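You operate a simulated robot arm through the tools that you are given. There is no shell and no other tool.

You are at the controls of a simulated robot arm. One attempt, no reset.

TASK
Put things in order on the grey worktop. At the end: the green tag (marked "GOOD") stands where the green earplug pair stood; the green earplug pair from the grey worktop stands where the orange torch stood; the orange torch from the grey worktop stands where the purple flask stood; the purple flask from the grey worktop is on the brown carton (marked "FORMS"); whatever was shut is shut again. Leave all else as you found it, and nothing knocked over. Set down upright: purple flask.

The check looks at the end state, three seconds after you hand in, the way a careful person would. Anything else that was tipped, shoved, dropped, spilled or broken makes it a failure.

THE ROBOT
A 5-joint arm with a two-finger parallel gripper, fixed in place. Base frame: the origin is at the foot of the arm, x ahead of it, y to its left, z up; the work surface is at about z = 0. Lengths are in cm, angles in degrees, forces in N, time in s.
With the tool pointing down near the work surface it reaches from about 26 to 60 cm from the base axis. Its first joint turns from -66.0 to 66.0 degrees. The tool tilts only in the upright plane through the base axis and itself; it spins freely about its own axis. Payload 1.57 kg.
Tool frame: the origin (TCP) lies between the finger pads and is the grasp point; the fingertips stand 3 cm ahead of it; z points along the fingers, y is the line along which they close. The gripper opens to 8 cm. The fingers are 1.7 cm wide and 1.2 cm thick; the gripper's body (4 by 8.2 cm) begins 8 cm behind the TCP.
Orientation is told as [roll, pitch, yaw] about the base's x, y, z axes, in that order, counted from this pose: with the fingers straight down and closing along the base's y, the tool's x points along the base's -x, its y along +y and its z along -z.

THE INTERFACE
- The arm moves only by the tool step_arm. Its argument "series" is a list of rows, each a list of 7 numbers: the shift along the tool's x, y, z in units of 500 mm (1.0 is 500 mm), then the turn, a rotation vector about the tool's x, y, z in units of 60 degrees (1.0 is 60 degrees), then the gripper command, from -1 (fully open) to 1 (shut), values between in proportion. In form: [[dx, dy, dz, ax, ay, az, hand], ...]. A call has 1 to 20 rows; each row is the pose to reach, as a shift and turn from the pose commanded when the call began, along the tool's axes at that moment. A call with a number of a shift or a turn outside -1 to 1 is refused whole. Rows are played at 5 a second. More than 5 cm and 8.6 degrees between two rows, or a gripper value outside its range, and nothing of the call is played. A pose out of reach is approached as far as the arm can. The call stops where the force on the tool passes 40 N (or 10 N more than at its start, if that is more) or the arm is blocked; 0.2 s more then pass. The fingers move at their own pace (about 15.3 cm/s each) and stop on an object; they squeeze with about 27 N. The grip force told is the motor's: it shows also when the fingers shut on nothing. Time passes only in rows, and 0.2 s behind the last, so rows that repeat a pose let the fingers close. It gives the time, the measured TCP pose, the force on the tool (base axes), the opening and the grip force at its end, in the units of the frame above (readings bear some noise), with the torque about the TCP (base axes, N m) and any sound that the robot's microphone picked up.
- Cameras (640 x 400 px; columns grow to the right, rows downward): "scene" is fixed at [3.49, 39.6, 51.82]; the picture's right is [-0.77, -0.64, 0.00], its down [-0.41, 0.48, -0.77] and it looks along [0.50, -0.59, -0.63] (base axes); focal length 214 px, centre (320, 200). "wrist" rides on the gripper at [7.2, -0.7, -12.2] in the tool frame; the picture's right is [0.09, 1.00, 0.00], its down [-0.84, 0.08, -0.54] and it looks along [-0.54, 0.05, 0.84] (tool axes); focal length 238 px, centre (320, 200). There is no depth. A picture from a camera that has moved, and an enlarged one, comes with that camera's place and axes in the base frame and with its lens.
- get_image(camera): a new picture of that camera. It takes no simulated time.
- inspect(camera, box): a new picture of the part [left, top, right, bottom] of that camera's present view, enlarged. It takes no simulated time.
- finish_job(): hands the job in; it is judged then, once.

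Places have to be worked out from the pictures, the camera data and where the tool is seen. Open the gripper and draw the arm clear of the work before you hand the job in, unless the task says otherwise.

The tools are called after "Call:" by a JSON object that holds its "fn" and its "kwargs". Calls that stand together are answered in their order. step_arm: Moves the arm, as the interface text tells. Its arguments: {"type":"object","properties":{"series":{"type":"array"}},"required":["series"]} The other tools are called the same way: get_image (camera) takes a picture; inspect (camera, box) takes an enlarged picture of a part of a camera's view; finish_job () hands the job in.

At the start:

```text
time: 0.0
eef_pos: [33.23, 7.08, 42.2]
tcp_rot: [0.0, 0.0, -0.1]
ft_force: [0.0, 0.3, -0.5]
ft_torque: [0.0, 0.01, -0.01]
finger_gap: 8.02
grip_force: 0.1
```

scene: 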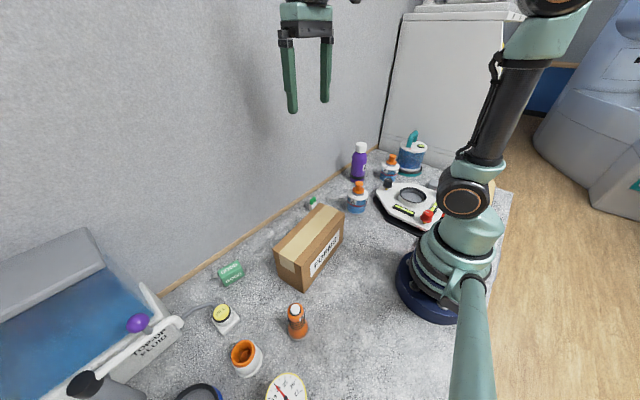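
wrist: 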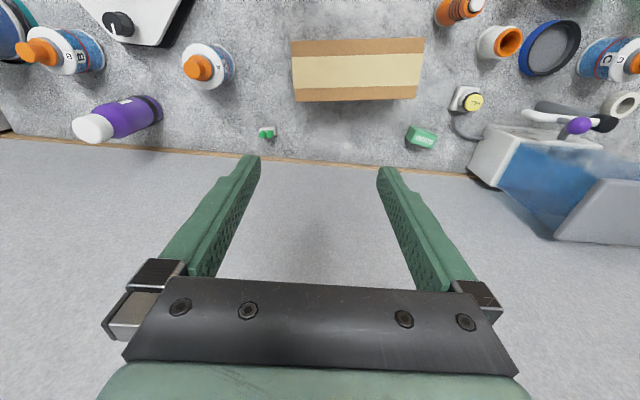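

I'll begin by looking closely at both camera views to identify and locate everything.

Call:
{"fn": "inspect", "kwargs": {"camera": "scene", "box": [180, 180, 360, 300]}}

Call:
{"fn": "inspect", "kwargs": {"camera": "scene", "box": [320, 120, 520, 250]}}

Call:
{"fn": "inspect", "kwargs": {"camera": "scene", "box": [120, 270, 340, 400]}}

Call:
{"fn": "inspect", "kwargs": {"camera": "wrist", "box": [0, 0, 320, 200]}}

Call:
{"fn": "inspect", "kwargs": {"camera": "wrist", "box": [320, 0, 640, 200]}}

```text
3.33 times, centred on (270, 240) of scene
camera zoom: at [3.49, 39.6, 51.82], right [-0.77, -0.64, 0.0], down [-0.41, 0.48, -0.77], along [0.5, -0.59, -0.63], focal length 715 px, centre (487, 67)
```

zoom: 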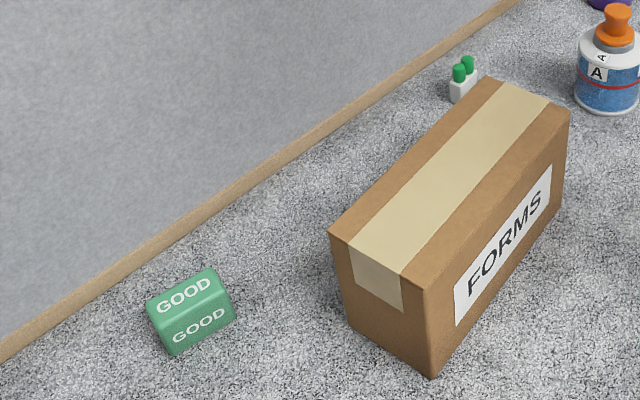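

```text
3.08 times, centred on (420, 185) of scene
camera zoom: at [3.49, 39.6, 51.82], right [-0.77, -0.64, 0.0], down [-0.41, 0.48, -0.77], along [0.5, -0.59, -0.63], focal length 660 px, centre (12, 246)
```

zoom: 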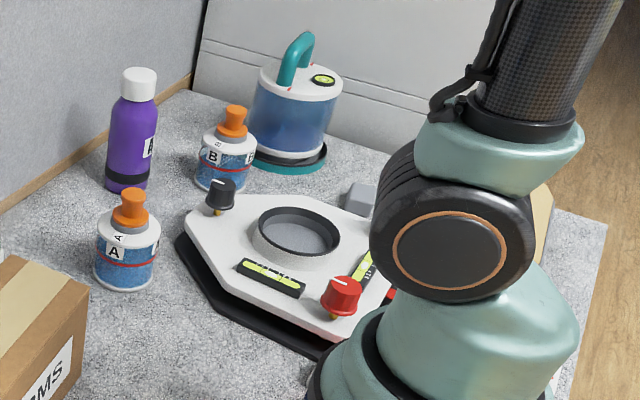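

```text
2.91 times, centred on (230, 335) of scene
camera zoom: at [3.49, 39.6, 51.82], right [-0.77, -0.64, 0.0], down [-0.41, 0.48, -0.77], along [0.5, -0.59, -0.63], focal length 624 px, centre (582, -193)
```

zoom: 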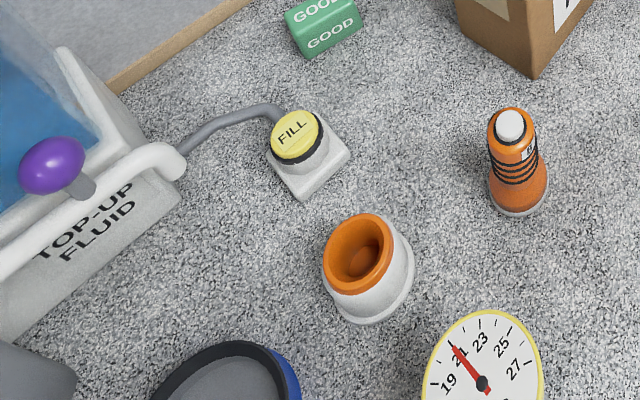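

```text
2.00 times, centred on (160, 100) of wrist
camera zoom: at [25.97, 6.5, 54.35], right [-0.09, 1.0, 0.0], down [0.84, 0.08, 0.54], along [0.54, 0.05, -0.84], focal length 477 px, centre (640, 400)
```

zoom: 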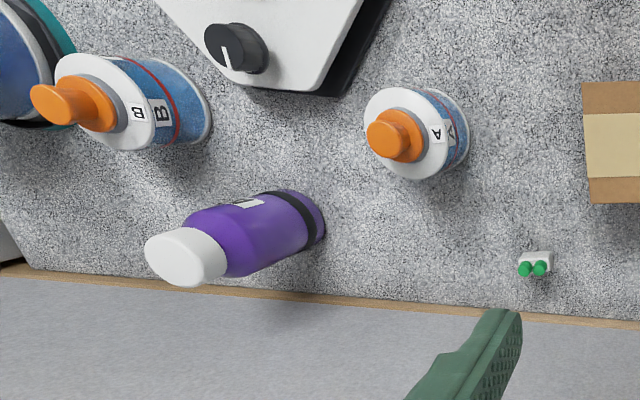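

```text
2.00 times, centred on (480, 100) of wrist
camera zoom: at [25.97, 6.5, 54.35], right [-0.09, 1.0, 0.0], down [0.84, 0.08, 0.54], along [0.54, 0.05, -0.84], focal length 477 px, centre (0, 400)
```

zoom: 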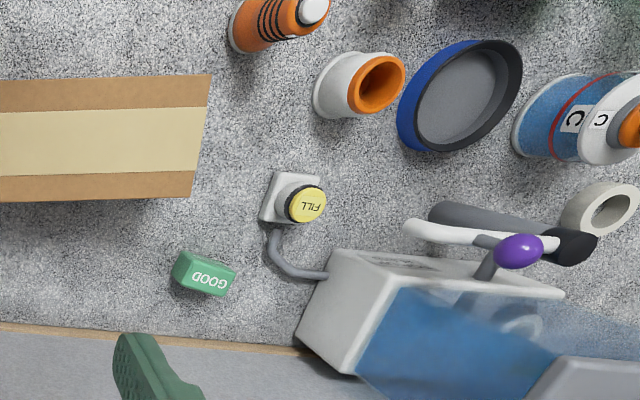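

The flask seems to be near (41.5, -30.4), the torch near (18.7, 28.9), the earplugs near (43, -3.3) and the tag near (41.2, 31). The carton is about 20 x 8.3 x 12 cm, centred near (28.8, 12.6). I'll move the empty gripper high toward the flask for a closer view.

Call:
{"fn": "step_arm", "kwargs": {"series": [[-0.0055, -0.0742, 0.0244, 0, 0, 0, -1], [-0.011, -0.1484, 0.0488, 0, 0, 0, -1], [-0.0165, -0.2226, 0.0732, 0, 0, 0, -1], [-0.022, -0.2968, 0.0976, 0, 0, 0, -1], [-0.0275, -0.371, 0.122, 0, 0, 0, -1], [-0.033, -0.4452, 0.1464, 0, 0, 0, -1], [-0.0385, -0.5194, 0.1708, 0, 0, 0, -1], [-0.044, -0.5936, 0.1952, 0, 0, 0, -1], [-0.0495, -0.6678, 0.2196, 0, 0, 0, -1], [-0.055, -0.742, 0.244, 0, 0, 0, -1], [-0.055, -0.742, 0.244, 0, 0, 0, -1]]}}

```text
time: 2.4
eef_pos: [35.95, -30.11, 29.95]
tcp_rot: [0.1, -0.1, 0.0]
ft_force: [0.0, -0.1, -0.6]
ft_torque: [-0.02, 0.03, -0.04]
finger_gap: 8.01
grip_force: 0.1
```

The arm arrived where commanded, at (35.95, -30.11, 29.95). I'll take pictures from here to locate the flask precisely.

Call:
{"fn": "get_image", "kwargs": {"camera": "wrist"}}

Call:
{"fn": "get_image", "kwargs": {"camera": "scene"}}

```text
taken
camera wrist: at [28.73, -30.69, 42.14], right [-0.09, 1.0, 0.0], down [0.84, 0.08, 0.54], along [0.54, 0.05, -0.84], focal length 238 px, centre (320, 200)
```

wrist: 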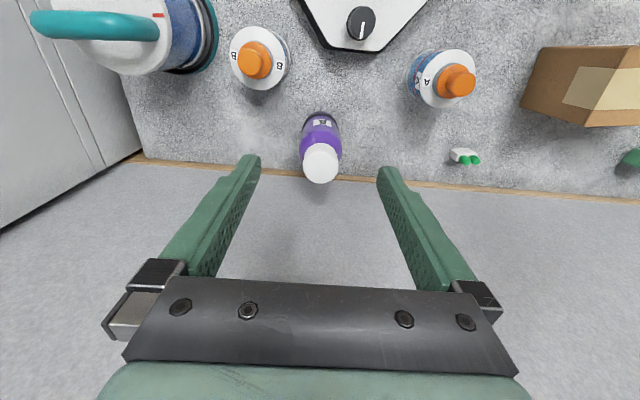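

```text
taken
```

scene: 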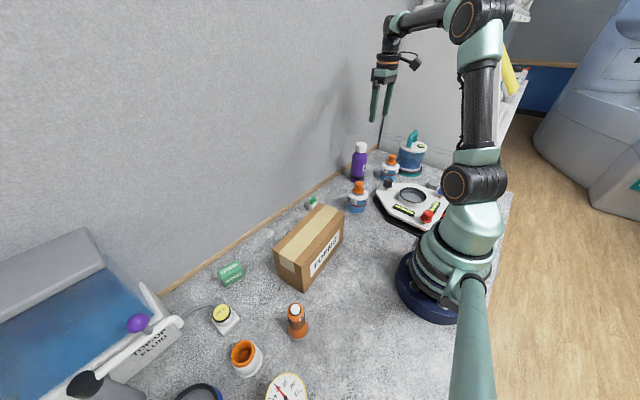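

Call:
{"fn": "inspect", "kwargs": {"camera": "wrist", "box": [240, 80, 400, 200]}}

Call:
{"fn": "inspect", "kwargs": {"camera": "wrist", "box": [400, 40, 640, 190]}}

Call:
{"fn": "inspect", "kwargs": {"camera": "scene", "box": [330, 130, 440, 215]}}

```text
3.33 times, centred on (320, 140) of wrist
camera zoom: at [28.73, -30.69, 42.14], right [-0.09, 1.0, 0.0], down [0.84, 0.08, 0.54], along [0.54, 0.05, -0.84], focal length 794 px, centre (320, 400)
```

zoom: 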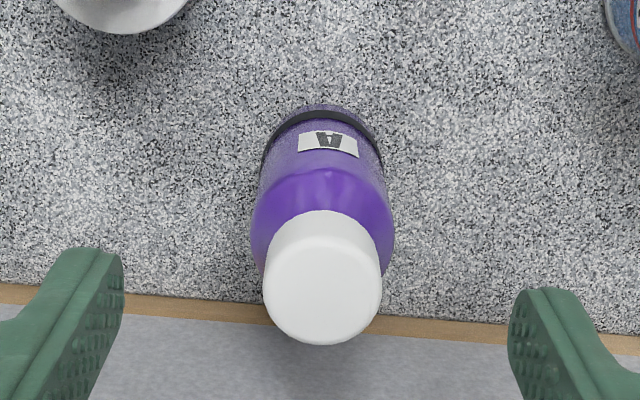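

```text
2.67 times, centred on (520, 115) of wrist
camera zoom: at [28.73, -30.69, 42.14], right [-0.09, 1.0, 0.0], down [0.84, 0.08, 0.54], along [0.54, 0.05, -0.84], focal length 636 px, centre (-213, 427)
```

zoom: 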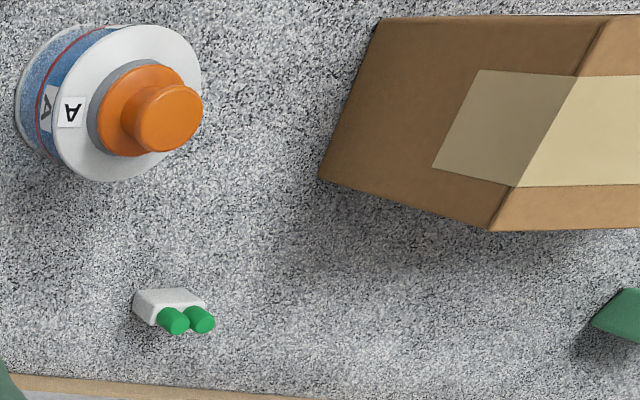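

```text
4.71 times, centred on (385, 172) of scene
camera zoom: at [3.49, 39.6, 51.82], right [-0.77, -0.64, 0.0], down [-0.41, 0.48, -0.77], along [0.5, -0.59, -0.63], focal length 1009 px, centre (14, 329)
```

zoom: 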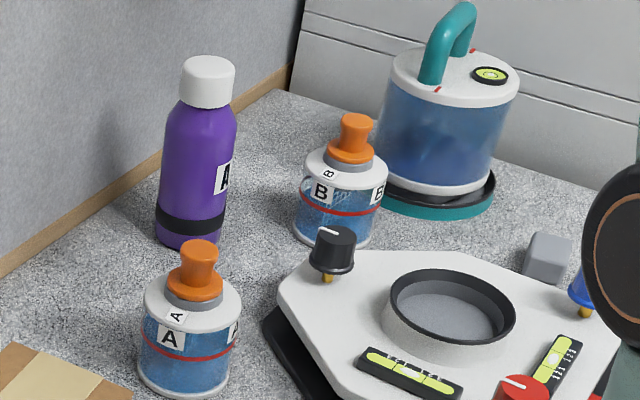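

The flask axis comes out at about (40.9, -29.6), roughly 6.2 cm in diameter and 16.5 cm tall. I'll move to just above it and check alignment before lowering.

Call:
{"fn": "step_arm", "kwargs": {"series": [[-0.033, 0.0034, 0.03, 0, 0, 0, -1], [-0.066, 0.0068, 0.07, 0, 0, 0, -1], [-0.099, 0.0102, 0.11, 0, 0, 0, -1], [-0.099, 0.0102, 0.135, 0, 0, 0, -1], [-0.099, 0.0102, 0.135, 0, 0, 0, -1]]}}

Call:
{"fn": "get_image", "kwargs": {"camera": "wrist"}}

Call:
{"fn": "inspect", "kwargs": {"camera": "scene", "box": [330, 60, 440, 215]}}

```text
time: 3.6
eef_pos: [41.0, -29.47, 23.16]
tcp_rot: [0.0, 0.1, 0.0]
ft_force: [-0.6, 0.5, 0.2]
ft_torque: [0.0, 0.01, -0.01]
finger_gap: 7.96
grip_force: 0.1
```

```text
taken
camera wrist: at [33.7, -30.16, 35.39], right [-0.09, 1.0, 0.0], down [0.84, 0.08, 0.54], along [0.54, 0.05, -0.84], focal length 238 px, centre (320, 200)
```

wrist: 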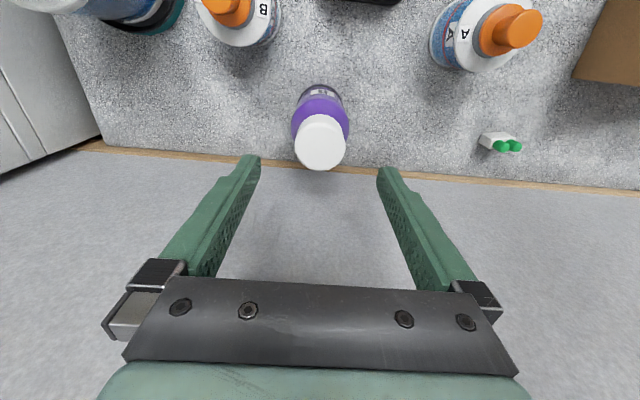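

```text
2.58 times, centred on (385, 138) of scene
camera zoom: at [3.49, 39.6, 51.82], right [-0.77, -0.64, 0.0], down [-0.41, 0.48, -0.77], along [0.5, -0.59, -0.63], focal length 554 px, centre (152, 361)
```

zoom: 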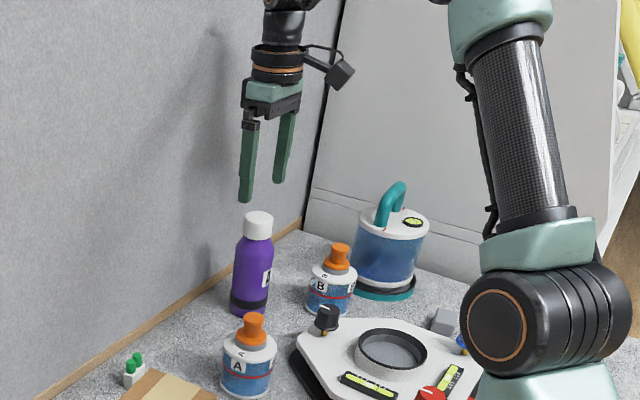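

The cap centre projects to (41.0, -29.5), right on the tool axis. I'll descend to about z = 10 with the fingers open.

Call:
{"fn": "step_arm", "kwargs": {"series": [[0, 0, 0.05, 0, 0, 0, -1], [0, 0, 0.1, 0, 0, 0, -1], [0, 0, 0.14, 0, 0, 0, -1], [0, 0, 0.18, 0, 0, 0, -1], [0, 0, 0.22, 0, 0, 0, -1], [0, 0, 0.25, 0, 0, 0, -1], [0, 0, 0.264, 0, 0, 0, -1], [0, 0, 0.264, 0, 0, 0, -1]]}}

Call:
{"fn": "get_image", "kwargs": {"camera": "wrist"}}

Call:
{"fn": "inspect", "kwargs": {"camera": "scene", "box": [330, 100, 440, 215]}}

```text
time: 5.4
eef_pos: [40.92, -29.45, 10.06]
tcp_rot: [0.1, 0.1, 0.0]
ft_force: [-0.4, -0.7, -0.6]
ft_torque: [-0.01, 0.0, -0.01]
finger_gap: 8.01
grip_force: 0.0
```

```text
taken
camera wrist: at [33.66, -30.11, 22.18], right [-0.09, 1.0, 0.0], down [0.84, 0.08, 0.54], along [0.54, 0.05, -0.84], focal length 238 px, centre (320, 200)
```

wrist: 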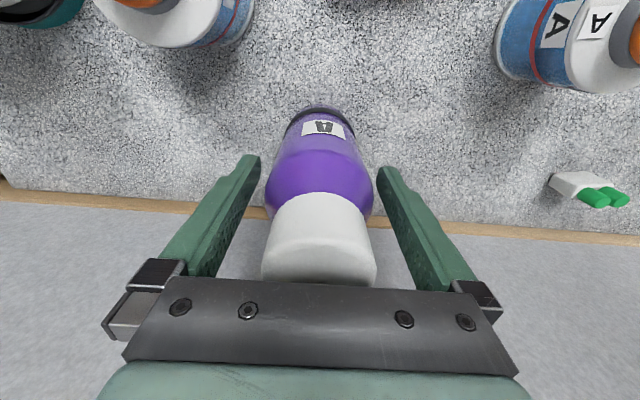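

```text
3.48 times, centred on (385, 158) of scene
camera zoom: at [3.49, 39.6, 51.82], right [-0.77, -0.64, 0.0], down [-0.41, 0.48, -0.77], along [0.5, -0.59, -0.63], focal length 746 px, centre (94, 348)
```

zoom: 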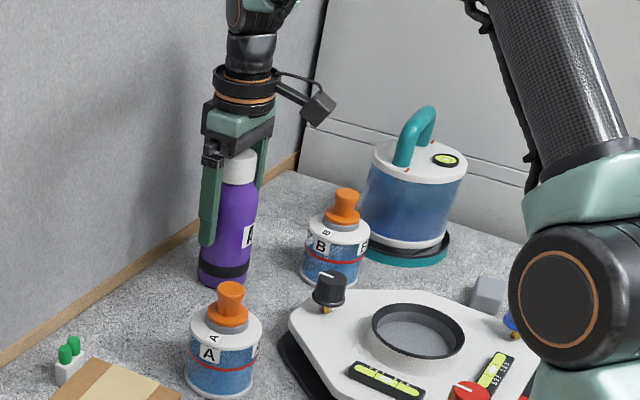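

The fingers straddle the flask symmetrically and its cap clears the gripper body. I'll close on it.

Call:
{"fn": "step_arm", "kwargs": {"series": [[0, 0, 0, 0, 0, 0, 0], [0, 0, 0, 0, 0, 0, 0.5], [0, 0, 0, 0, 0, 0, 1], [0, 0, 0, 0, 0, 0, 1], [0, 0, 0, 0, 0, 0, 1]]}}

Call:
{"fn": "get_image", "kwargs": {"camera": "wrist"}}

```text
time: 6.6
eef_pos: [40.89, -29.39, 10.06]
tcp_rot: [0.0, 0.0, -0.1]
ft_force: [-0.9, -0.5, -0.5]
ft_torque: [0.0, 0.0, 0.02]
finger_gap: 5.94
grip_force: 26.5
```

```text
taken
camera wrist: at [33.67, -30.12, 22.2], right [-0.09, 1.0, 0.0], down [0.84, 0.08, 0.54], along [0.54, 0.05, -0.84], focal length 238 px, centre (320, 200)
```

wrist: 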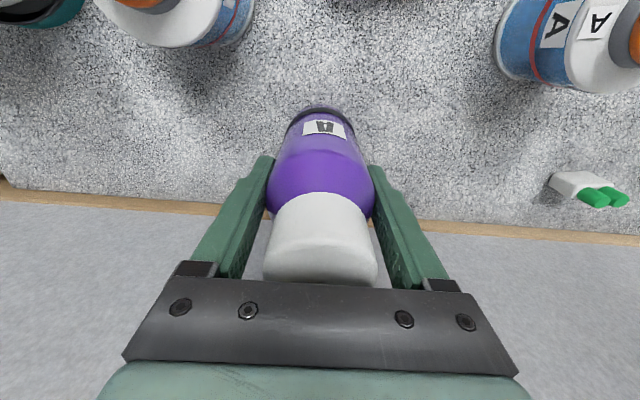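

The gripper holds the flask at a 5.94 cm gap. I'll lift it gently and check the load.

Call:
{"fn": "step_arm", "kwargs": {"series": [[0, 0, -0.01, 0, 0, 0, 1], [0, 0, -0.03, 0, 0, 0, 1], [0, 0, -0.06, 0, 0, 0, 1], [0, 0, -0.1, 0, 0, 0, 1], [0, 0, -0.15, 0, 0, 0, 1], [0, 0, -0.2, 0, 0, 0, 1], [0, 0, -0.26, 0, 0, 0, 1], [0, 0, -0.32, 0, 0, 0, 1], [0, 0, -0.36, 0, 0, 0, 1], [0, 0, -0.38, 0, 0, 0, 1], [0, 0, -0.38, 0, 0, 0, 1]]}}

Call:
{"fn": "get_image", "kwargs": {"camera": "wrist"}}

Call:
{"fn": "get_image", "kwargs": {"camera": "scene"}}

```text
time: 9.0
eef_pos: [40.89, -29.44, 29.04]
tcp_rot: [0.0, 0.1, 0.0]
ft_force: [-0.2, -0.1, -2.1]
ft_torque: [-0.04, -0.01, -0.01]
finger_gap: 5.96
grip_force: 26.9
```

```text
taken
camera wrist: at [33.68, -30.06, 41.24], right [-0.09, 1.0, 0.0], down [0.84, 0.08, 0.54], along [0.54, 0.05, -0.84], focal length 238 px, centre (320, 200)
```

wrist: 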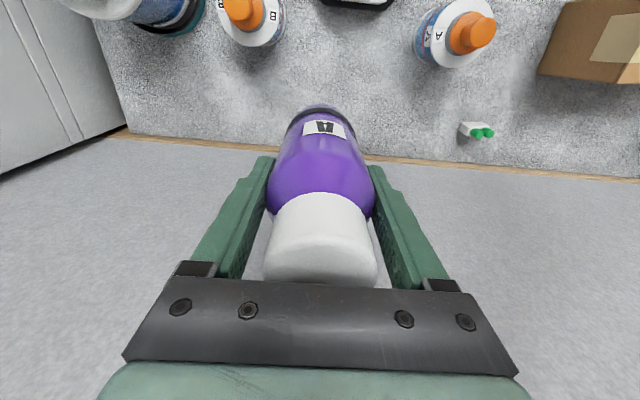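

```text
taken
```

scene: 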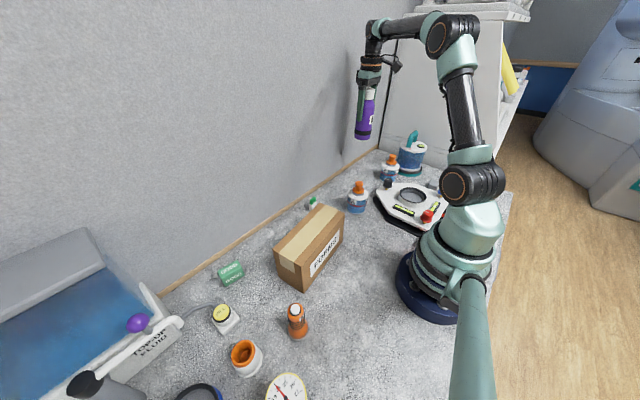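

The flask weighs only about 2 N and hangs straight. From both cameras the carton top centre is about (28.85, 12.5) at z ≈ 12, so I'll carry the flask over it at height, with its base at z ≈ 19.

Call:
{"fn": "step_arm", "kwargs": {"series": [[0.006, 0.021, 0, 0, 0, 0, 1], [0.0181, 0.063, 0, 0, 0, 0, 1], [0.0321, 0.112, 0, 0, 0, 0, 1], [0.0462, 0.161, 0, 0, 0, 0, 1], [0.0602, 0.21, 0, 0, 0, 0, 1], [0.0743, 0.2588, 0, 0, 0, 0, 1], [0.0883, 0.3078, 0, 0, 0, 0, 1], [0.1024, 0.3568, 0, 0, 0, 0, 1], [0.1164, 0.4058, 0, 0, 0, 0, 1], [0.1305, 0.4548, 0, 0, 0, 0, 1], [0.1445, 0.5038, 0, 0, 0, 0, 1], [0.1586, 0.5528, 0, 0, 0, 0, 1], [0.1726, 0.6018, 0, 0, 0, 0, 1], [0.1867, 0.6508, 0, 0, 0, 0, 1], [0.2007, 0.6998, 0, 0, 0, 0, 1], [0.2148, 0.7488, 0, 0, 0, 0, 1], [0.2288, 0.7978, 0, 0, 0, 0, 1], [0.2368, 0.8248, 0, 0, 0, 0, 1], [0.2408, 0.8388, 0, 0, 0, 0, 1], [0.2408, 0.8388, 0, 0, 0, 0, 1]]}}

Call:
{"fn": "get_image", "kwargs": {"camera": "wrist"}}

Call:
{"fn": "get_image", "kwargs": {"camera": "scene"}}

```text
time: 13.2
eef_pos: [28.78, 12.55, 28.96]
tcp_rot: [0.0, 0.0, 0.0]
ft_force: [0.2, 1.0, -1.6]
ft_torque: [0.0, 0.0, -0.02]
finger_gap: 5.93
grip_force: 26.9
```

```text
taken
camera wrist: at [21.65, 11.86, 41.21], right [-0.09, 1.0, 0.0], down [0.84, 0.08, 0.54], along [0.54, 0.05, -0.84], focal length 238 px, centre (320, 200)
```

wrist: 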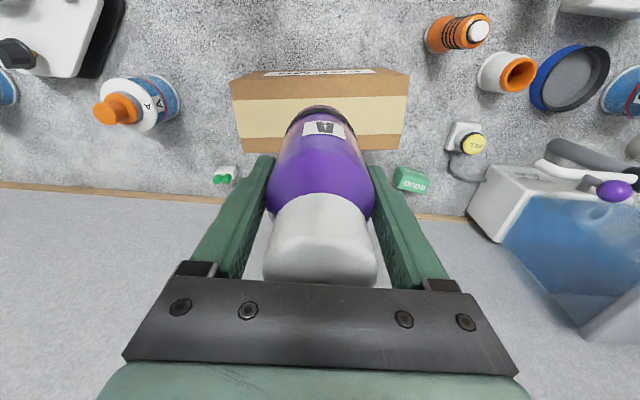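

```text
taken
```

scene: 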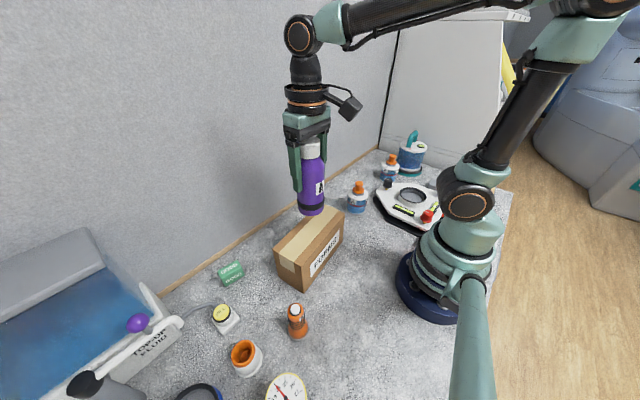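

I'll zoom in on the carton from here to verify its centre and height before lowering.

Call:
{"fn": "inspect", "kwargs": {"camera": "wrist", "box": [210, 50, 430, 190]}}

Call:
{"fn": "inspect", "kwargs": {"camera": "scene", "box": [250, 130, 370, 300]}}

Call:
{"fn": "inspect", "kwargs": {"camera": "wrist", "box": [380, 0, 560, 210]}}

```text
2.86 times, centred on (320, 120) of wrist
camera zoom: at [21.65, 11.86, 41.21], right [-0.09, 1.0, 0.0], down [0.84, 0.08, 0.54], along [0.54, 0.05, -0.84], focal length 681 px, centre (320, 429)
```

zoom: 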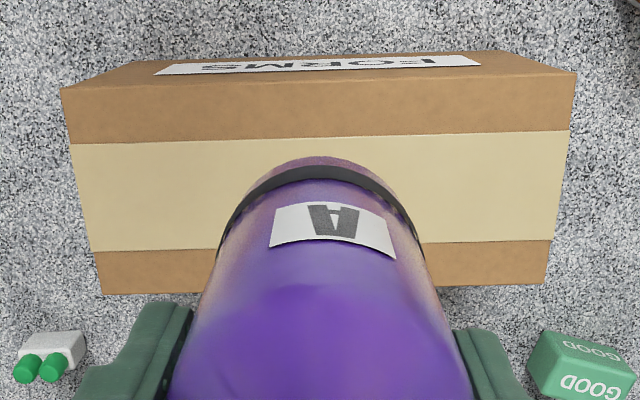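

```text
2.35 times, centred on (310, 215) of scene
camera zoom: at [3.49, 39.6, 51.82], right [-0.77, -0.64, 0.0], down [-0.41, 0.48, -0.77], along [0.5, -0.59, -0.63], focal length 505 px, centre (344, 165)
```

zoom: 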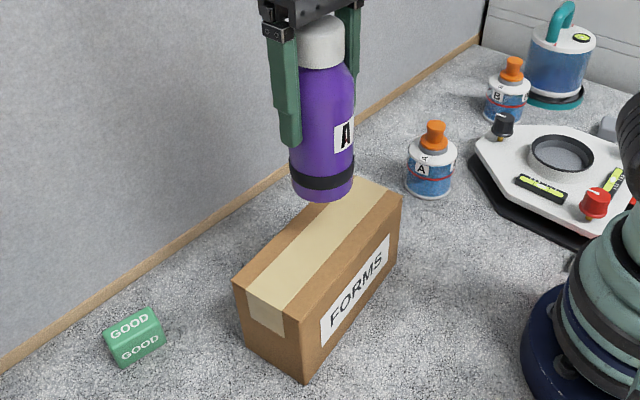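

```text
1.90 times, centred on (470, 105) of wrist
camera zoom: at [21.65, 11.86, 41.21], right [-0.09, 1.0, 0.0], down [0.84, 0.08, 0.54], along [0.54, 0.05, -0.84], focal length 454 px, centre (34, 381)
```

zoom: 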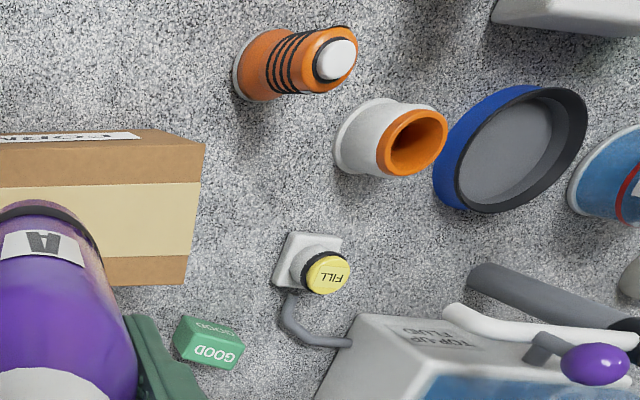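

The carton top centre is confirmed at (28.7, 12.5) with height 12, and the flask is directly over it. I'll lower it to just above the surface.

Call:
{"fn": "step_arm", "kwargs": {"series": [[0, 0, 0.015, 0, 0, 0, 1], [0, 0, 0.04, 0, 0, 0, 1], [0, 0, 0.065, 0, 0, 0, 1], [0, 0, 0.09, 0, 0, 0, 1], [0, 0, 0.11, 0, 0, 0, 1], [0, 0, 0.122, 0, 0, 0, 1], [0, 0, 0.128, 0, 0, 0, 1], [0, 0, 0.128, 0, 0, 0, 1]]}}

Call:
{"fn": "inspect", "kwargs": {"camera": "scene", "box": [250, 150, 370, 300]}}

```text
time: 15.0
eef_pos: [28.83, 12.41, 22.51]
tcp_rot: [0.0, 0.1, 0.0]
ft_force: [0.0, -0.3, -3.2]
ft_torque: [0.01, 0.0, 0.01]
finger_gap: 5.95
grip_force: 26.8
```

```text
2.67 times, centred on (310, 225) of scene
camera zoom: at [3.49, 39.6, 51.82], right [-0.77, -0.64, 0.0], down [-0.41, 0.48, -0.77], along [0.5, -0.59, -0.63], focal length 572 px, centre (347, 133)
```

zoom: 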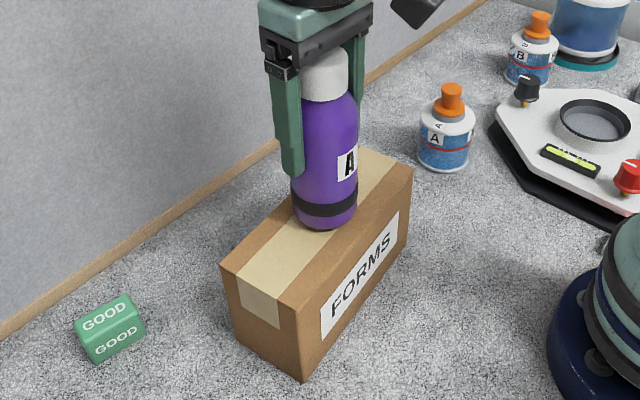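

The flask base is now about 0.4 cm above the carton by my estimate. I'll creep down in small steps and watch for contact.

Call:
{"fn": "step_arm", "kwargs": {"series": [[0, 0, 0.003, 0, 0, 0, 1], [0, 0, 0.006, 0, 0, 0, 1], [0, 0, 0.006, 0, 0, 0, 1]]}}

```text
time: 15.8
eef_pos: [28.9, 12.42, 22.27]
tcp_rot: [0.0, 0.1, -0.1]
ft_force: [-0.7, -0.8, -1.9]
ft_torque: [-0.02, 0.01, -0.01]
finger_gap: 5.95
grip_force: 27.2
```

No contact yet, with the force still equal to the flask's weight. I'll go down another 2 mm.

Call:
{"fn": "step_arm", "kwargs": {"series": [[0, 0, 0.002, 0, 0, 0, 1], [0, 0, 0.004, 0, 0, 0, 1], [0, 0, 0.004, 0, 0, 0, 1]]}}

```text
time: 16.6
eef_pos: [28.8, 12.54, 22.11]
tcp_rot: [-0.1, 0.0, -0.1]
ft_force: [-0.4, 0.4, -2.7]
ft_torque: [-0.03, 0.01, 0.02]
finger_gap: 5.96
grip_force: 26.9
```

Still hanging free. I'll take another 2 mm down.

Call:
{"fn": "step_arm", "kwargs": {"series": [[0, 0, 0.002, 0, 0, 0, 1], [0, 0, 0.004, 0, 0, 0, 1], [0, 0, 0.004, 0, 0, 0, 1]]}}

```text
time: 17.4
eef_pos: [28.86, 12.51, 21.86]
tcp_rot: [0.0, 0.0, 0.0]
ft_force: [0.6, 0.0, -1.6]
ft_torque: [0.0, -0.01, -0.01]
finger_gap: 5.94
grip_force: 27.1
```

Call:
{"fn": "step_arm", "kwargs": {"series": [[0, 0, 0.002, 0, 0, 0, 1], [0, 0, 0.003, 0, 0, 0, 1], [0, 0, 0.003, 0, 0, 0, 1]]}}

Call:
{"fn": "inspect", "kwargs": {"camera": "scene", "box": [270, 190, 350, 250]}}

```text
time: 18.2
eef_pos: [28.84, 12.44, 21.64]
tcp_rot: [0.0, 0.0, 0.0]
ft_force: [-0.5, 0.9, -2.8]
ft_torque: [-0.01, -0.02, 0.0]
finger_gap: 5.94
grip_force: 27.0
```

```text
6.67 times, centred on (310, 220) of scene
camera zoom: at [3.49, 39.6, 51.82], right [-0.77, -0.64, 0.0], down [-0.41, 0.48, -0.77], along [0.5, -0.59, -0.63], focal length 1430 px, centre (387, 67)
```

zoom: 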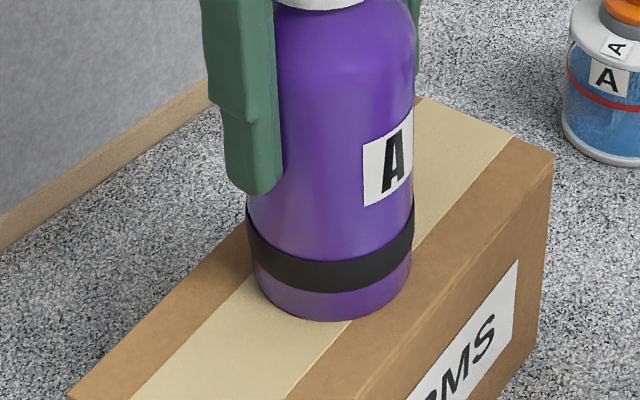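

Still no contact reading, so the carton top is slightly lower than I estimated. I'll keep creeping down.

Call:
{"fn": "step_arm", "kwargs": {"series": [[0, 0, 0.002, 0, 0, 0, 1], [0, 0, 0.004, 0, 0, 0, 1], [0, 0, 0.004, 0, 0, 0, 1]]}}

```text
time: 19.0
eef_pos: [28.88, 12.47, 21.62]
tcp_rot: [0.1, -0.3, 0.0]
ft_force: [-4.1, -4.9, 26.6]
ft_torque: [-0.41, 0.35, -0.02]
finger_gap: 5.94
grip_force: 27.3
```

Contact: the upward force jumped to about 27 N at z = 21.62. I'll back off those 2 mm so the flask just rests, then check the reading.

Call:
{"fn": "step_arm", "kwargs": {"series": [[0, 0, -0.003, 0, 0, 0, 1], [0, 0, -0.003, 0, 0, 0, 1], [0, 0, -0.003, 0, 0, 0, 1]]}}

```text
time: 19.8
eef_pos: [28.86, 12.52, 21.63]
tcp_rot: [0.0, 0.1, 0.0]
ft_force: [1.5, 0.6, 1.7]
ft_torque: [0.07, -0.25, -0.01]
finger_gap: 5.97
grip_force: 26.7
```

The contact is light now, about 2 N. I'll open the fingers gradually and let the flask settle.

Call:
{"fn": "step_arm", "kwargs": {"series": [[0, 0, 0, 0, 0, 0, 0.2], [0, 0, 0, 0, 0, 0, -0.5], [0, 0, 0, 0, 0, 0, -1], [0, 0, 0, 0, 0, 0, -1], [0, 0, 0, 0, 0, 0, -1]]}}

Call:
{"fn": "get_image", "kwargs": {"camera": "wrist"}}

Call:
{"fn": "inspect", "kwargs": {"camera": "scene", "box": [250, 130, 370, 300]}}

```text
time: 21.0
eef_pos: [28.84, 12.57, 21.65]
tcp_rot: [0.0, 0.0, -0.1]
ft_force: [0.8, 0.5, 0.0]
ft_torque: [-0.03, -0.01, -0.03]
finger_gap: 7.98
grip_force: 0.1
```

```text
taken
camera wrist: at [21.62, 11.84, 33.92], right [-0.09, 1.0, 0.0], down [0.84, 0.08, 0.54], along [0.54, 0.05, -0.84], focal length 238 px, centre (320, 200)
```

wrist: 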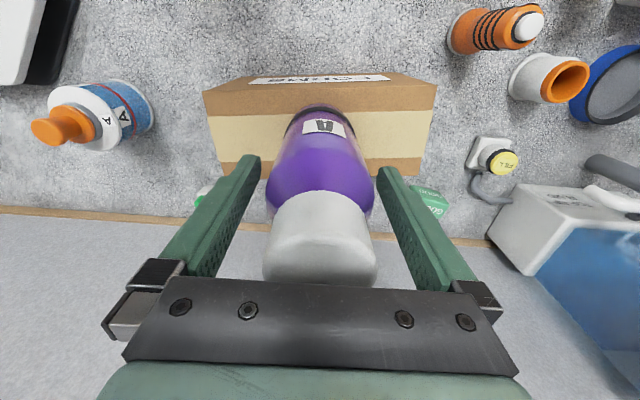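

```text
2.35 times, centred on (310, 215) of scene
camera zoom: at [3.49, 39.6, 51.82], right [-0.77, -0.64, 0.0], down [-0.41, 0.48, -0.77], along [0.5, -0.59, -0.63], focal length 505 px, centre (344, 165)
```

zoom: 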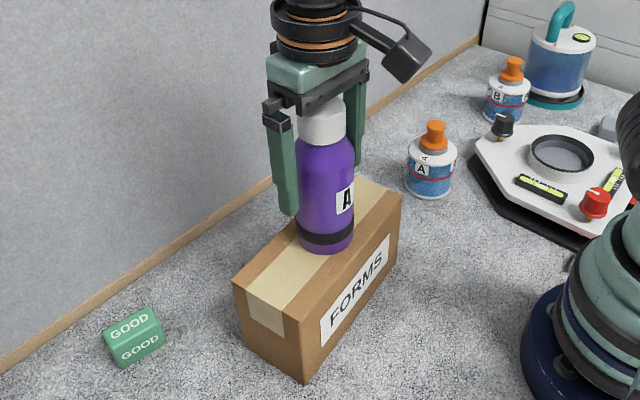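

The flask stands upright and the carton hasn't moved. I'll rise straight up, clear of the flask.

Call:
{"fn": "step_arm", "kwargs": {"series": [[0, 0, -0.02, 0, 0, 0, -1], [0, 0, -0.06, 0, 0, 0, -1], [0, 0, -0.12, 0, 0, 0, -1], [0, 0, -0.18, 0, 0, 0, -1], [0, 0, -0.24, 0, 0, 0, -1], [0, 0, -0.3, 0, 0, 0, -1], [0, 0, -0.34, 0, 0, 0, -1], [0, 0, -0.34, 0, 0, 0, -1]]}}

Call:
{"fn": "get_image", "kwargs": {"camera": "wrist"}}

Call:
{"fn": "get_image", "kwargs": {"camera": "scene"}}

```text
time: 22.8
eef_pos: [28.82, 12.55, 38.66]
tcp_rot: [0.0, 0.0, 0.0]
ft_force: [0.3, -0.4, 0.7]
ft_torque: [0.0, 0.03, 0.01]
finger_gap: 7.98
grip_force: 0.0
```

```text
taken
camera wrist: at [21.58, 11.94, 50.88], right [-0.09, 1.0, 0.0], down [0.84, 0.08, 0.54], along [0.54, 0.05, -0.84], focal length 238 px, centre (320, 200)
```

wrist: 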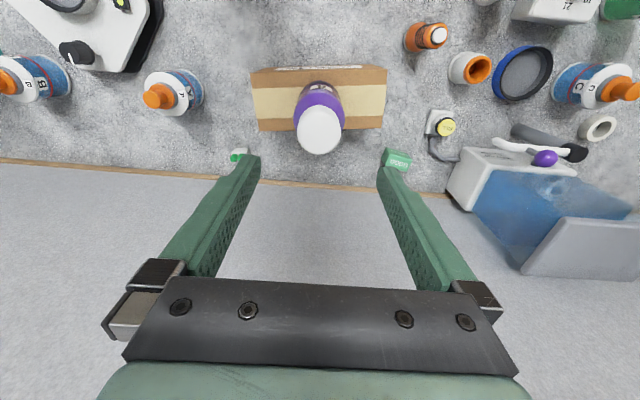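

```text
taken
```

scene: 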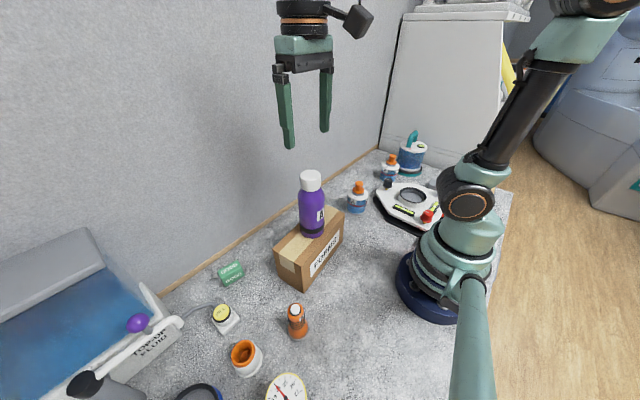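

The flask is standing safely. Next is the torch, so I'll move the empty gripper over toward (16, 29) for a better view, going sideways first and then down.

Call:
{"fn": "step_arm", "kwargs": {"series": [[0.04, 0.05, 0, 0, 0, 0, -1], [0.08, 0.1, 0, 0, 0, 0, -1], [0.12, 0.15, 0, 0, 0, 0, -1], [0.16, 0.2, 0, 0, 0, 0, -1], [0.2, 0.25, 0.02, 0, 0, 0, -1], [0.24, 0.3, 0.06, 0, 0, 0, -1], [0.2624, 0.327, 0.1, 0, 0, 0, -1], [0.2624, 0.327, 0.1332, 0, 0, 0, -1], [0.2624, 0.327, 0.1332, 0, 0, 0, -1]]}}

Call:
{"fn": "get_image", "kwargs": {"camera": "wrist"}}

Call:
{"fn": "get_image", "kwargs": {"camera": "scene"}}

```text
time: 24.8
eef_pos: [15.67, 28.84, 32.21]
tcp_rot: [0.0, 0.0, -0.1]
ft_force: [-0.1, 0.3, -0.2]
ft_torque: [-0.01, -0.03, 0.0]
finger_gap: 7.99
grip_force: 0.0
```

```text
taken
camera wrist: at [8.49, 28.19, 44.3], right [-0.09, 1.0, 0.0], down [0.84, 0.08, 0.54], along [0.54, 0.05, -0.84], focal length 238 px, centre (320, 200)
```

wrist: 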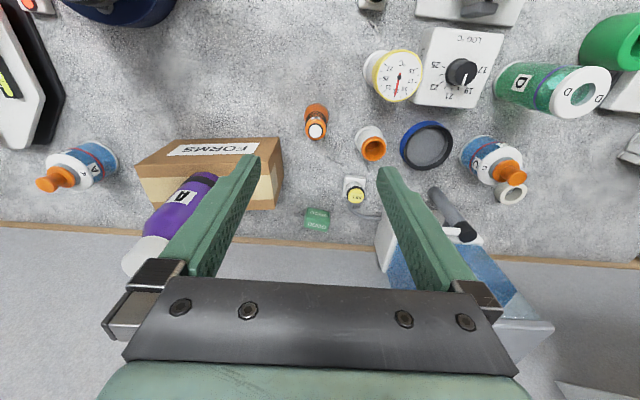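

```text
taken
```

scene: 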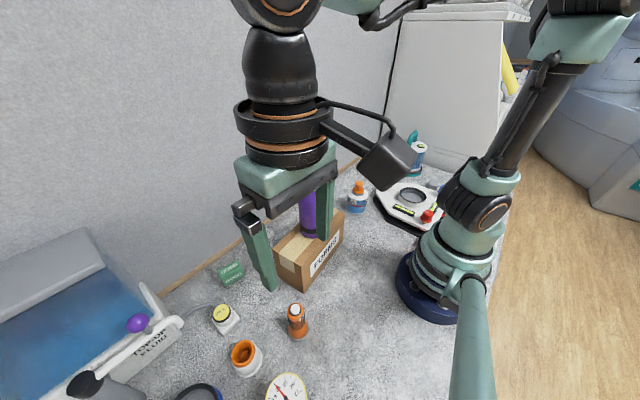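

Call:
{"fn": "inspect", "kwargs": {"camera": "wrist", "box": [260, 70, 420, 170]}}

Call:
{"fn": "inspect", "kwargs": {"camera": "scene", "box": [260, 270, 340, 350]}}

Call:
{"fn": "inspect", "kwargs": {"camera": "wrist", "box": [270, 160, 390, 250]}}

```text
4.00 times, centred on (340, 120) of wrist
camera zoom: at [8.49, 28.19, 44.3], right [-0.09, 1.0, 0.0], down [0.84, 0.08, 0.54], along [0.54, 0.05, -0.84], focal length 953 px, centre (240, 520)
```

zoom: 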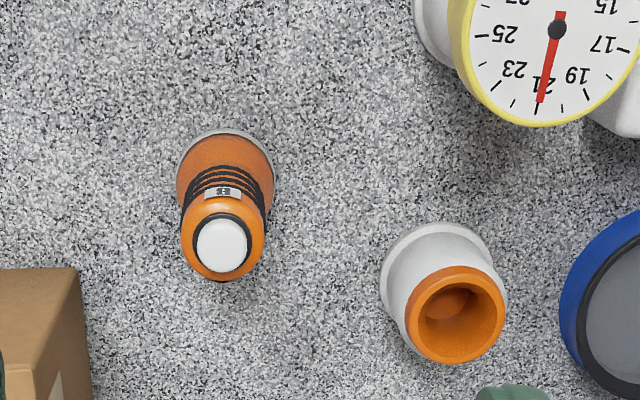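

```text
5.00 times, centred on (300, 310) of scene
camera zoom: at [3.49, 39.6, 51.82], right [-0.77, -0.64, 0.0], down [-0.41, 0.48, -0.77], along [0.5, -0.59, -0.63], focal length 1072 px, centre (420, -350)
```

zoom: 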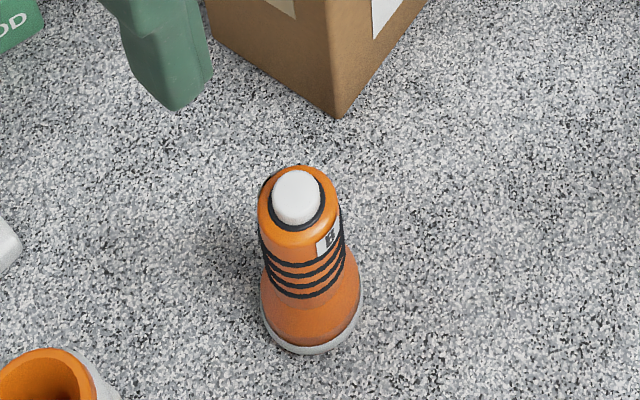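

```text
4.44 times, centred on (330, 205) of wrist
camera zoom: at [8.49, 28.19, 44.3], right [-0.09, 1.0, 0.0], down [0.84, 0.08, 0.54], along [0.54, 0.05, -0.84], focal length 1059 px, centre (276, 178)
```

zoom: 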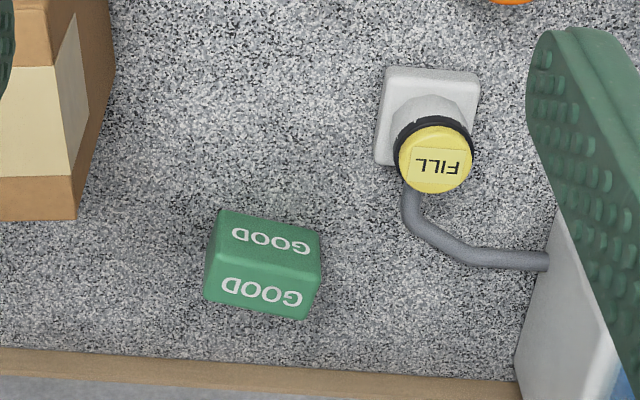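

The torch axis is at about (18.7, 28.55), roughly 10.7 cm tall with a 3.1 cm body widening to 4.5 cm at the base. I'll move to above it with the fingers still clear of its top.

Call:
{"fn": "step_arm", "kwargs": {"series": [[-0.02, -0.002, 0.03, 0, 0, 0, -1], [-0.04, -0.004, 0.09, 0, 0, 0, -1], [-0.0606, -0.0058, 0.15, 0, 0, 0, -1], [-0.0606, -0.0058, 0.21, 0, 0, 0, -1], [-0.0606, -0.0058, 0.27, 0, 0, 0, -1], [-0.0606, -0.0058, 0.32, 0, 0, 0, -1], [-0.0606, -0.0058, 0.32, 0, 0, 0, -1]]}}

Call:
{"fn": "get_image", "kwargs": {"camera": "wrist"}}

Call:
{"fn": "get_image", "kwargs": {"camera": "scene"}}

```text
time: 26.4
eef_pos: [18.73, 28.57, 16.07]
tcp_rot: [0.0, -0.1, 0.0]
ft_force: [-0.1, 0.0, 0.3]
ft_torque: [-0.01, 0.02, 0.0]
finger_gap: 7.98
grip_force: 0.0
```

```text
taken
camera wrist: at [11.51, 27.95, 28.19], right [-0.09, 1.0, 0.0], down [0.84, 0.08, 0.54], along [0.54, 0.05, -0.84], focal length 238 px, centre (320, 200)
```

wrist: 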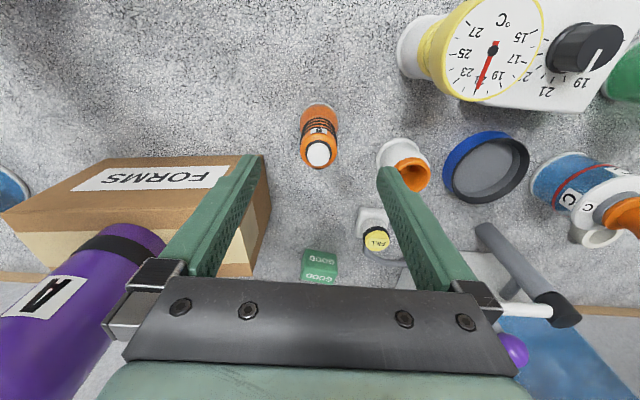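

```text
taken
```

scene: 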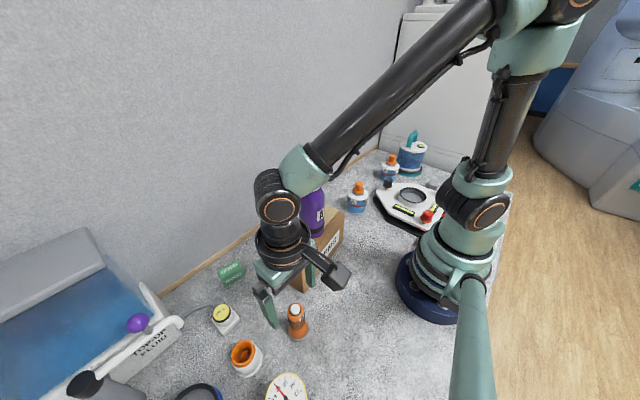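

The torch top projects to about (18.55, 28.45), almost exactly under the tool. I'll correct by 1–2 mm and descend to z ≈ 8.

Call:
{"fn": "step_arm", "kwargs": {"series": [[0.002, -0.002, 0.03, 0, 0, 0, -1], [0.003, -0.002, 0.065, 0, 0, 0, -1], [0.003, -0.002, 0.1, 0, 0, 0, -1], [0.003, -0.002, 0.13, 0, 0, 0, -1], [0.003, -0.002, 0.15, 0, 0, 0, -1], [0.003, -0.002, 0.161, 0, 0, 0, -1], [0.003, -0.002, 0.161, 0, 0, 0, -1]]}}

Call:
{"fn": "get_image", "kwargs": {"camera": "wrist"}}

Call:
{"fn": "inspect", "kwargs": {"camera": "scene", "box": [230, 230, 370, 350]}}

```text
time: 28.0
eef_pos: [18.58, 28.41, 7.94]
tcp_rot: [0.0, 0.0, 0.0]
ft_force: [1.4, 0.0, 0.5]
ft_torque: [-0.02, -0.03, -0.01]
finger_gap: 8.01
grip_force: 0.0
```

```text
taken
camera wrist: at [11.38, 27.85, 20.17], right [-0.09, 1.0, 0.0], down [0.84, 0.08, 0.54], along [0.54, 0.05, -0.84], focal length 238 px, centre (320, 200)
```

wrist: 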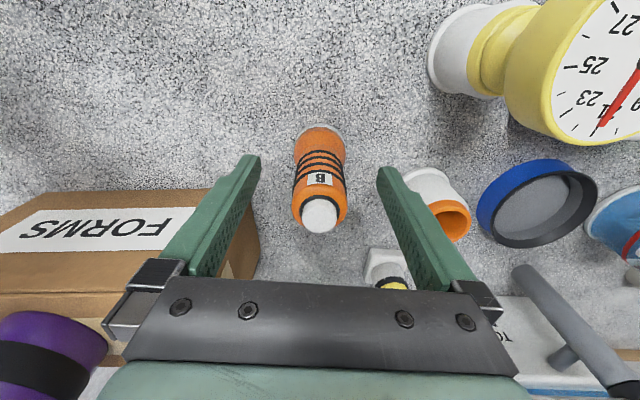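

```text
3.33 times, centred on (300, 290) of scene
camera zoom: at [3.49, 39.6, 51.82], right [-0.77, -0.64, 0.0], down [-0.41, 0.48, -0.77], along [0.5, -0.59, -0.63], focal length 715 px, centre (387, -100)
```

zoom: 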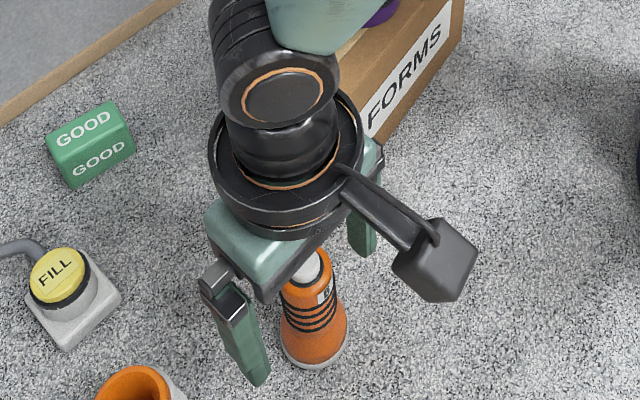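

The torch sits centred between the fingers, perhaps 2 mm nearer the base than the pads. I'll nudge by 1.5 mm and close.

Call:
{"fn": "step_arm", "kwargs": {"series": [[0.003, 0, 0, 0, 0, 0, -1], [0.003, 0, 0, 0, 0, 0, 0], [0.003, 0, 0, 0, 0, 0, 0.4], [0.003, 0, 0, 0, 0, 0, 1], [0.003, 0, 0, 0, 0, 0, 1], [0.003, 0, 0, 0, 0, 0, 1]]}}

Call:
{"fn": "get_image", "kwargs": {"camera": "wrist"}}

```text
time: 29.4
eef_pos: [18.46, 28.47, 8.04]
tcp_rot: [0.1, -0.1, -0.1]
ft_force: [-0.4, 0.3, 0.7]
ft_torque: [0.0, 0.0, -0.01]
finger_gap: 3.05
grip_force: 26.8
```

```text
taken
camera wrist: at [11.24, 27.83, 20.18], right [-0.09, 1.0, 0.0], down [0.84, 0.08, 0.54], along [0.54, 0.05, -0.84], focal length 238 px, centre (320, 200)
```

wrist: 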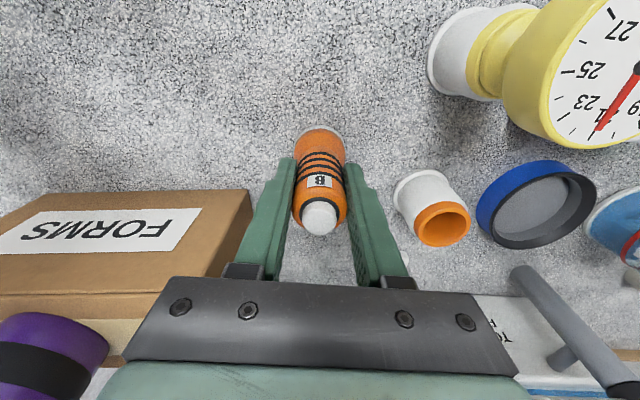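

The torch is held at 3.05 cm, and its spot is noted as (18.5, 28.47). I'll lift it straight up to z ≈ 41 so it can pass over the flask.

Call:
{"fn": "step_arm", "kwargs": {"series": [[0, 0, -0.01, 0, 0, 0, 1], [0, 0, -0.03, 0, 0, 0, 1], [0, 0, -0.07, 0, 0, 0, 1], [0, 0, -0.12, 0, 0, 0, 1], [0, 0, -0.18, 0, 0, 0, 1], [0, 0, -0.24, 0, 0, 0, 1], [0, 0, -0.3, 0, 0, 0, 1], [0, 0, -0.36, 0, 0, 0, 1], [0, 0, -0.42, 0, 0, 0, 1], [0, 0, -0.48, 0, 0, 0, 1], [0, 0, -0.54, 0, 0, 0, 1], [0, 0, -0.6, 0, 0, 0, 1], [0, 0, -0.64, 0, 0, 0, 1], [0, 0, -0.66, 0, 0, 0, 1], [0, 0, -0.66, 0, 0, 0, 1]]}}

Call:
{"fn": "get_image", "kwargs": {"camera": "wrist"}}

Call:
{"fn": "get_image", "kwargs": {"camera": "scene"}}

```text
time: 32.6
eef_pos: [18.42, 28.37, 40.99]
tcp_rot: [0.0, 0.0, 0.1]
ft_force: [0.4, -0.2, -1.4]
ft_torque: [0.03, -0.04, 0.01]
finger_gap: 3.08
grip_force: 27.3
```

```text
taken
camera wrist: at [11.23, 27.74, 53.22], right [-0.09, 1.0, 0.0], down [0.84, 0.08, 0.54], along [0.54, 0.05, -0.84], focal length 238 px, centre (320, 200)
```

wrist: 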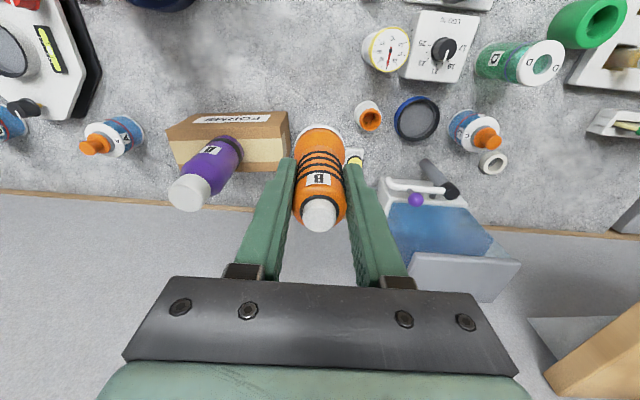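

```text
taken
```

scene: 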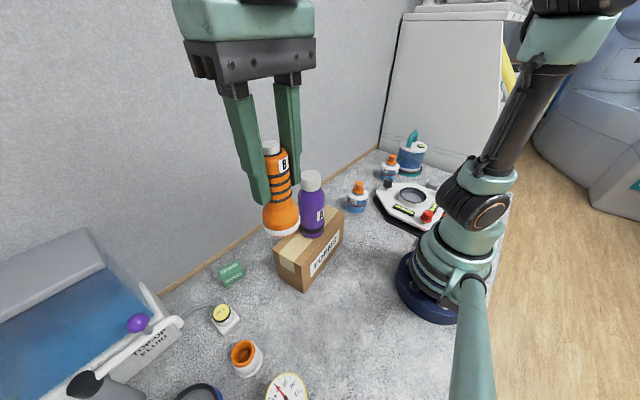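

The torch is held upright with clearance. I'll carry it over the flask to about (33, 7), keeping z = 41.

Call:
{"fn": "step_arm", "kwargs": {"series": [[-0.012, -0.018, 0, 0, 0, 0, 1], [-0.036, -0.053, 0, 0, 0, 0, 1], [-0.068, -0.1, 0, 0, 0, 0, 1], [-0.1, -0.147, 0, 0, 0, 0, 1], [-0.132, -0.194, 0, 0, 0, 0, 1], [-0.164, -0.241, 0, 0, 0, 0, 1], [-0.196, -0.288, 0, 0, 0, 0, 1], [-0.228, -0.335, 0, 0, 0, 0, 1], [-0.26, -0.382, 0, 0, 0, 0, 1], [-0.28, -0.41, 0, 0, 0, 0, 1], [-0.292, -0.428, 0, 0, 0, 0, 1], [-0.292, -0.428, 0, 0, 0, 0, 1]]}}

Call:
{"fn": "get_image", "kwargs": {"camera": "scene"}}

```text
time: 35.2
eef_pos: [33.17, 7.03, 40.99]
tcp_rot: [0.0, 0.0, 0.0]
ft_force: [-0.1, 0.1, -1.3]
ft_torque: [0.02, 0.02, 0.01]
finger_gap: 2.99
grip_force: 27.3
```

```text
taken
```

scene: 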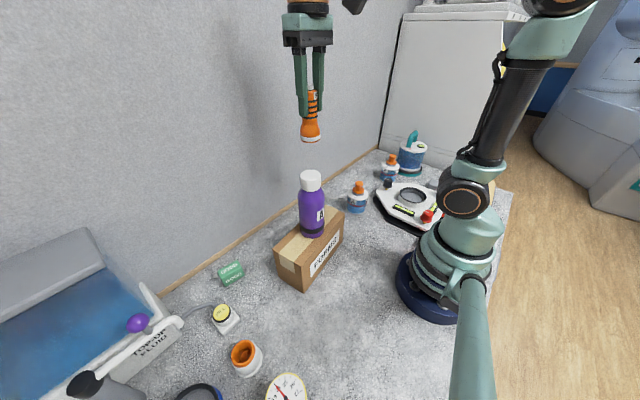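

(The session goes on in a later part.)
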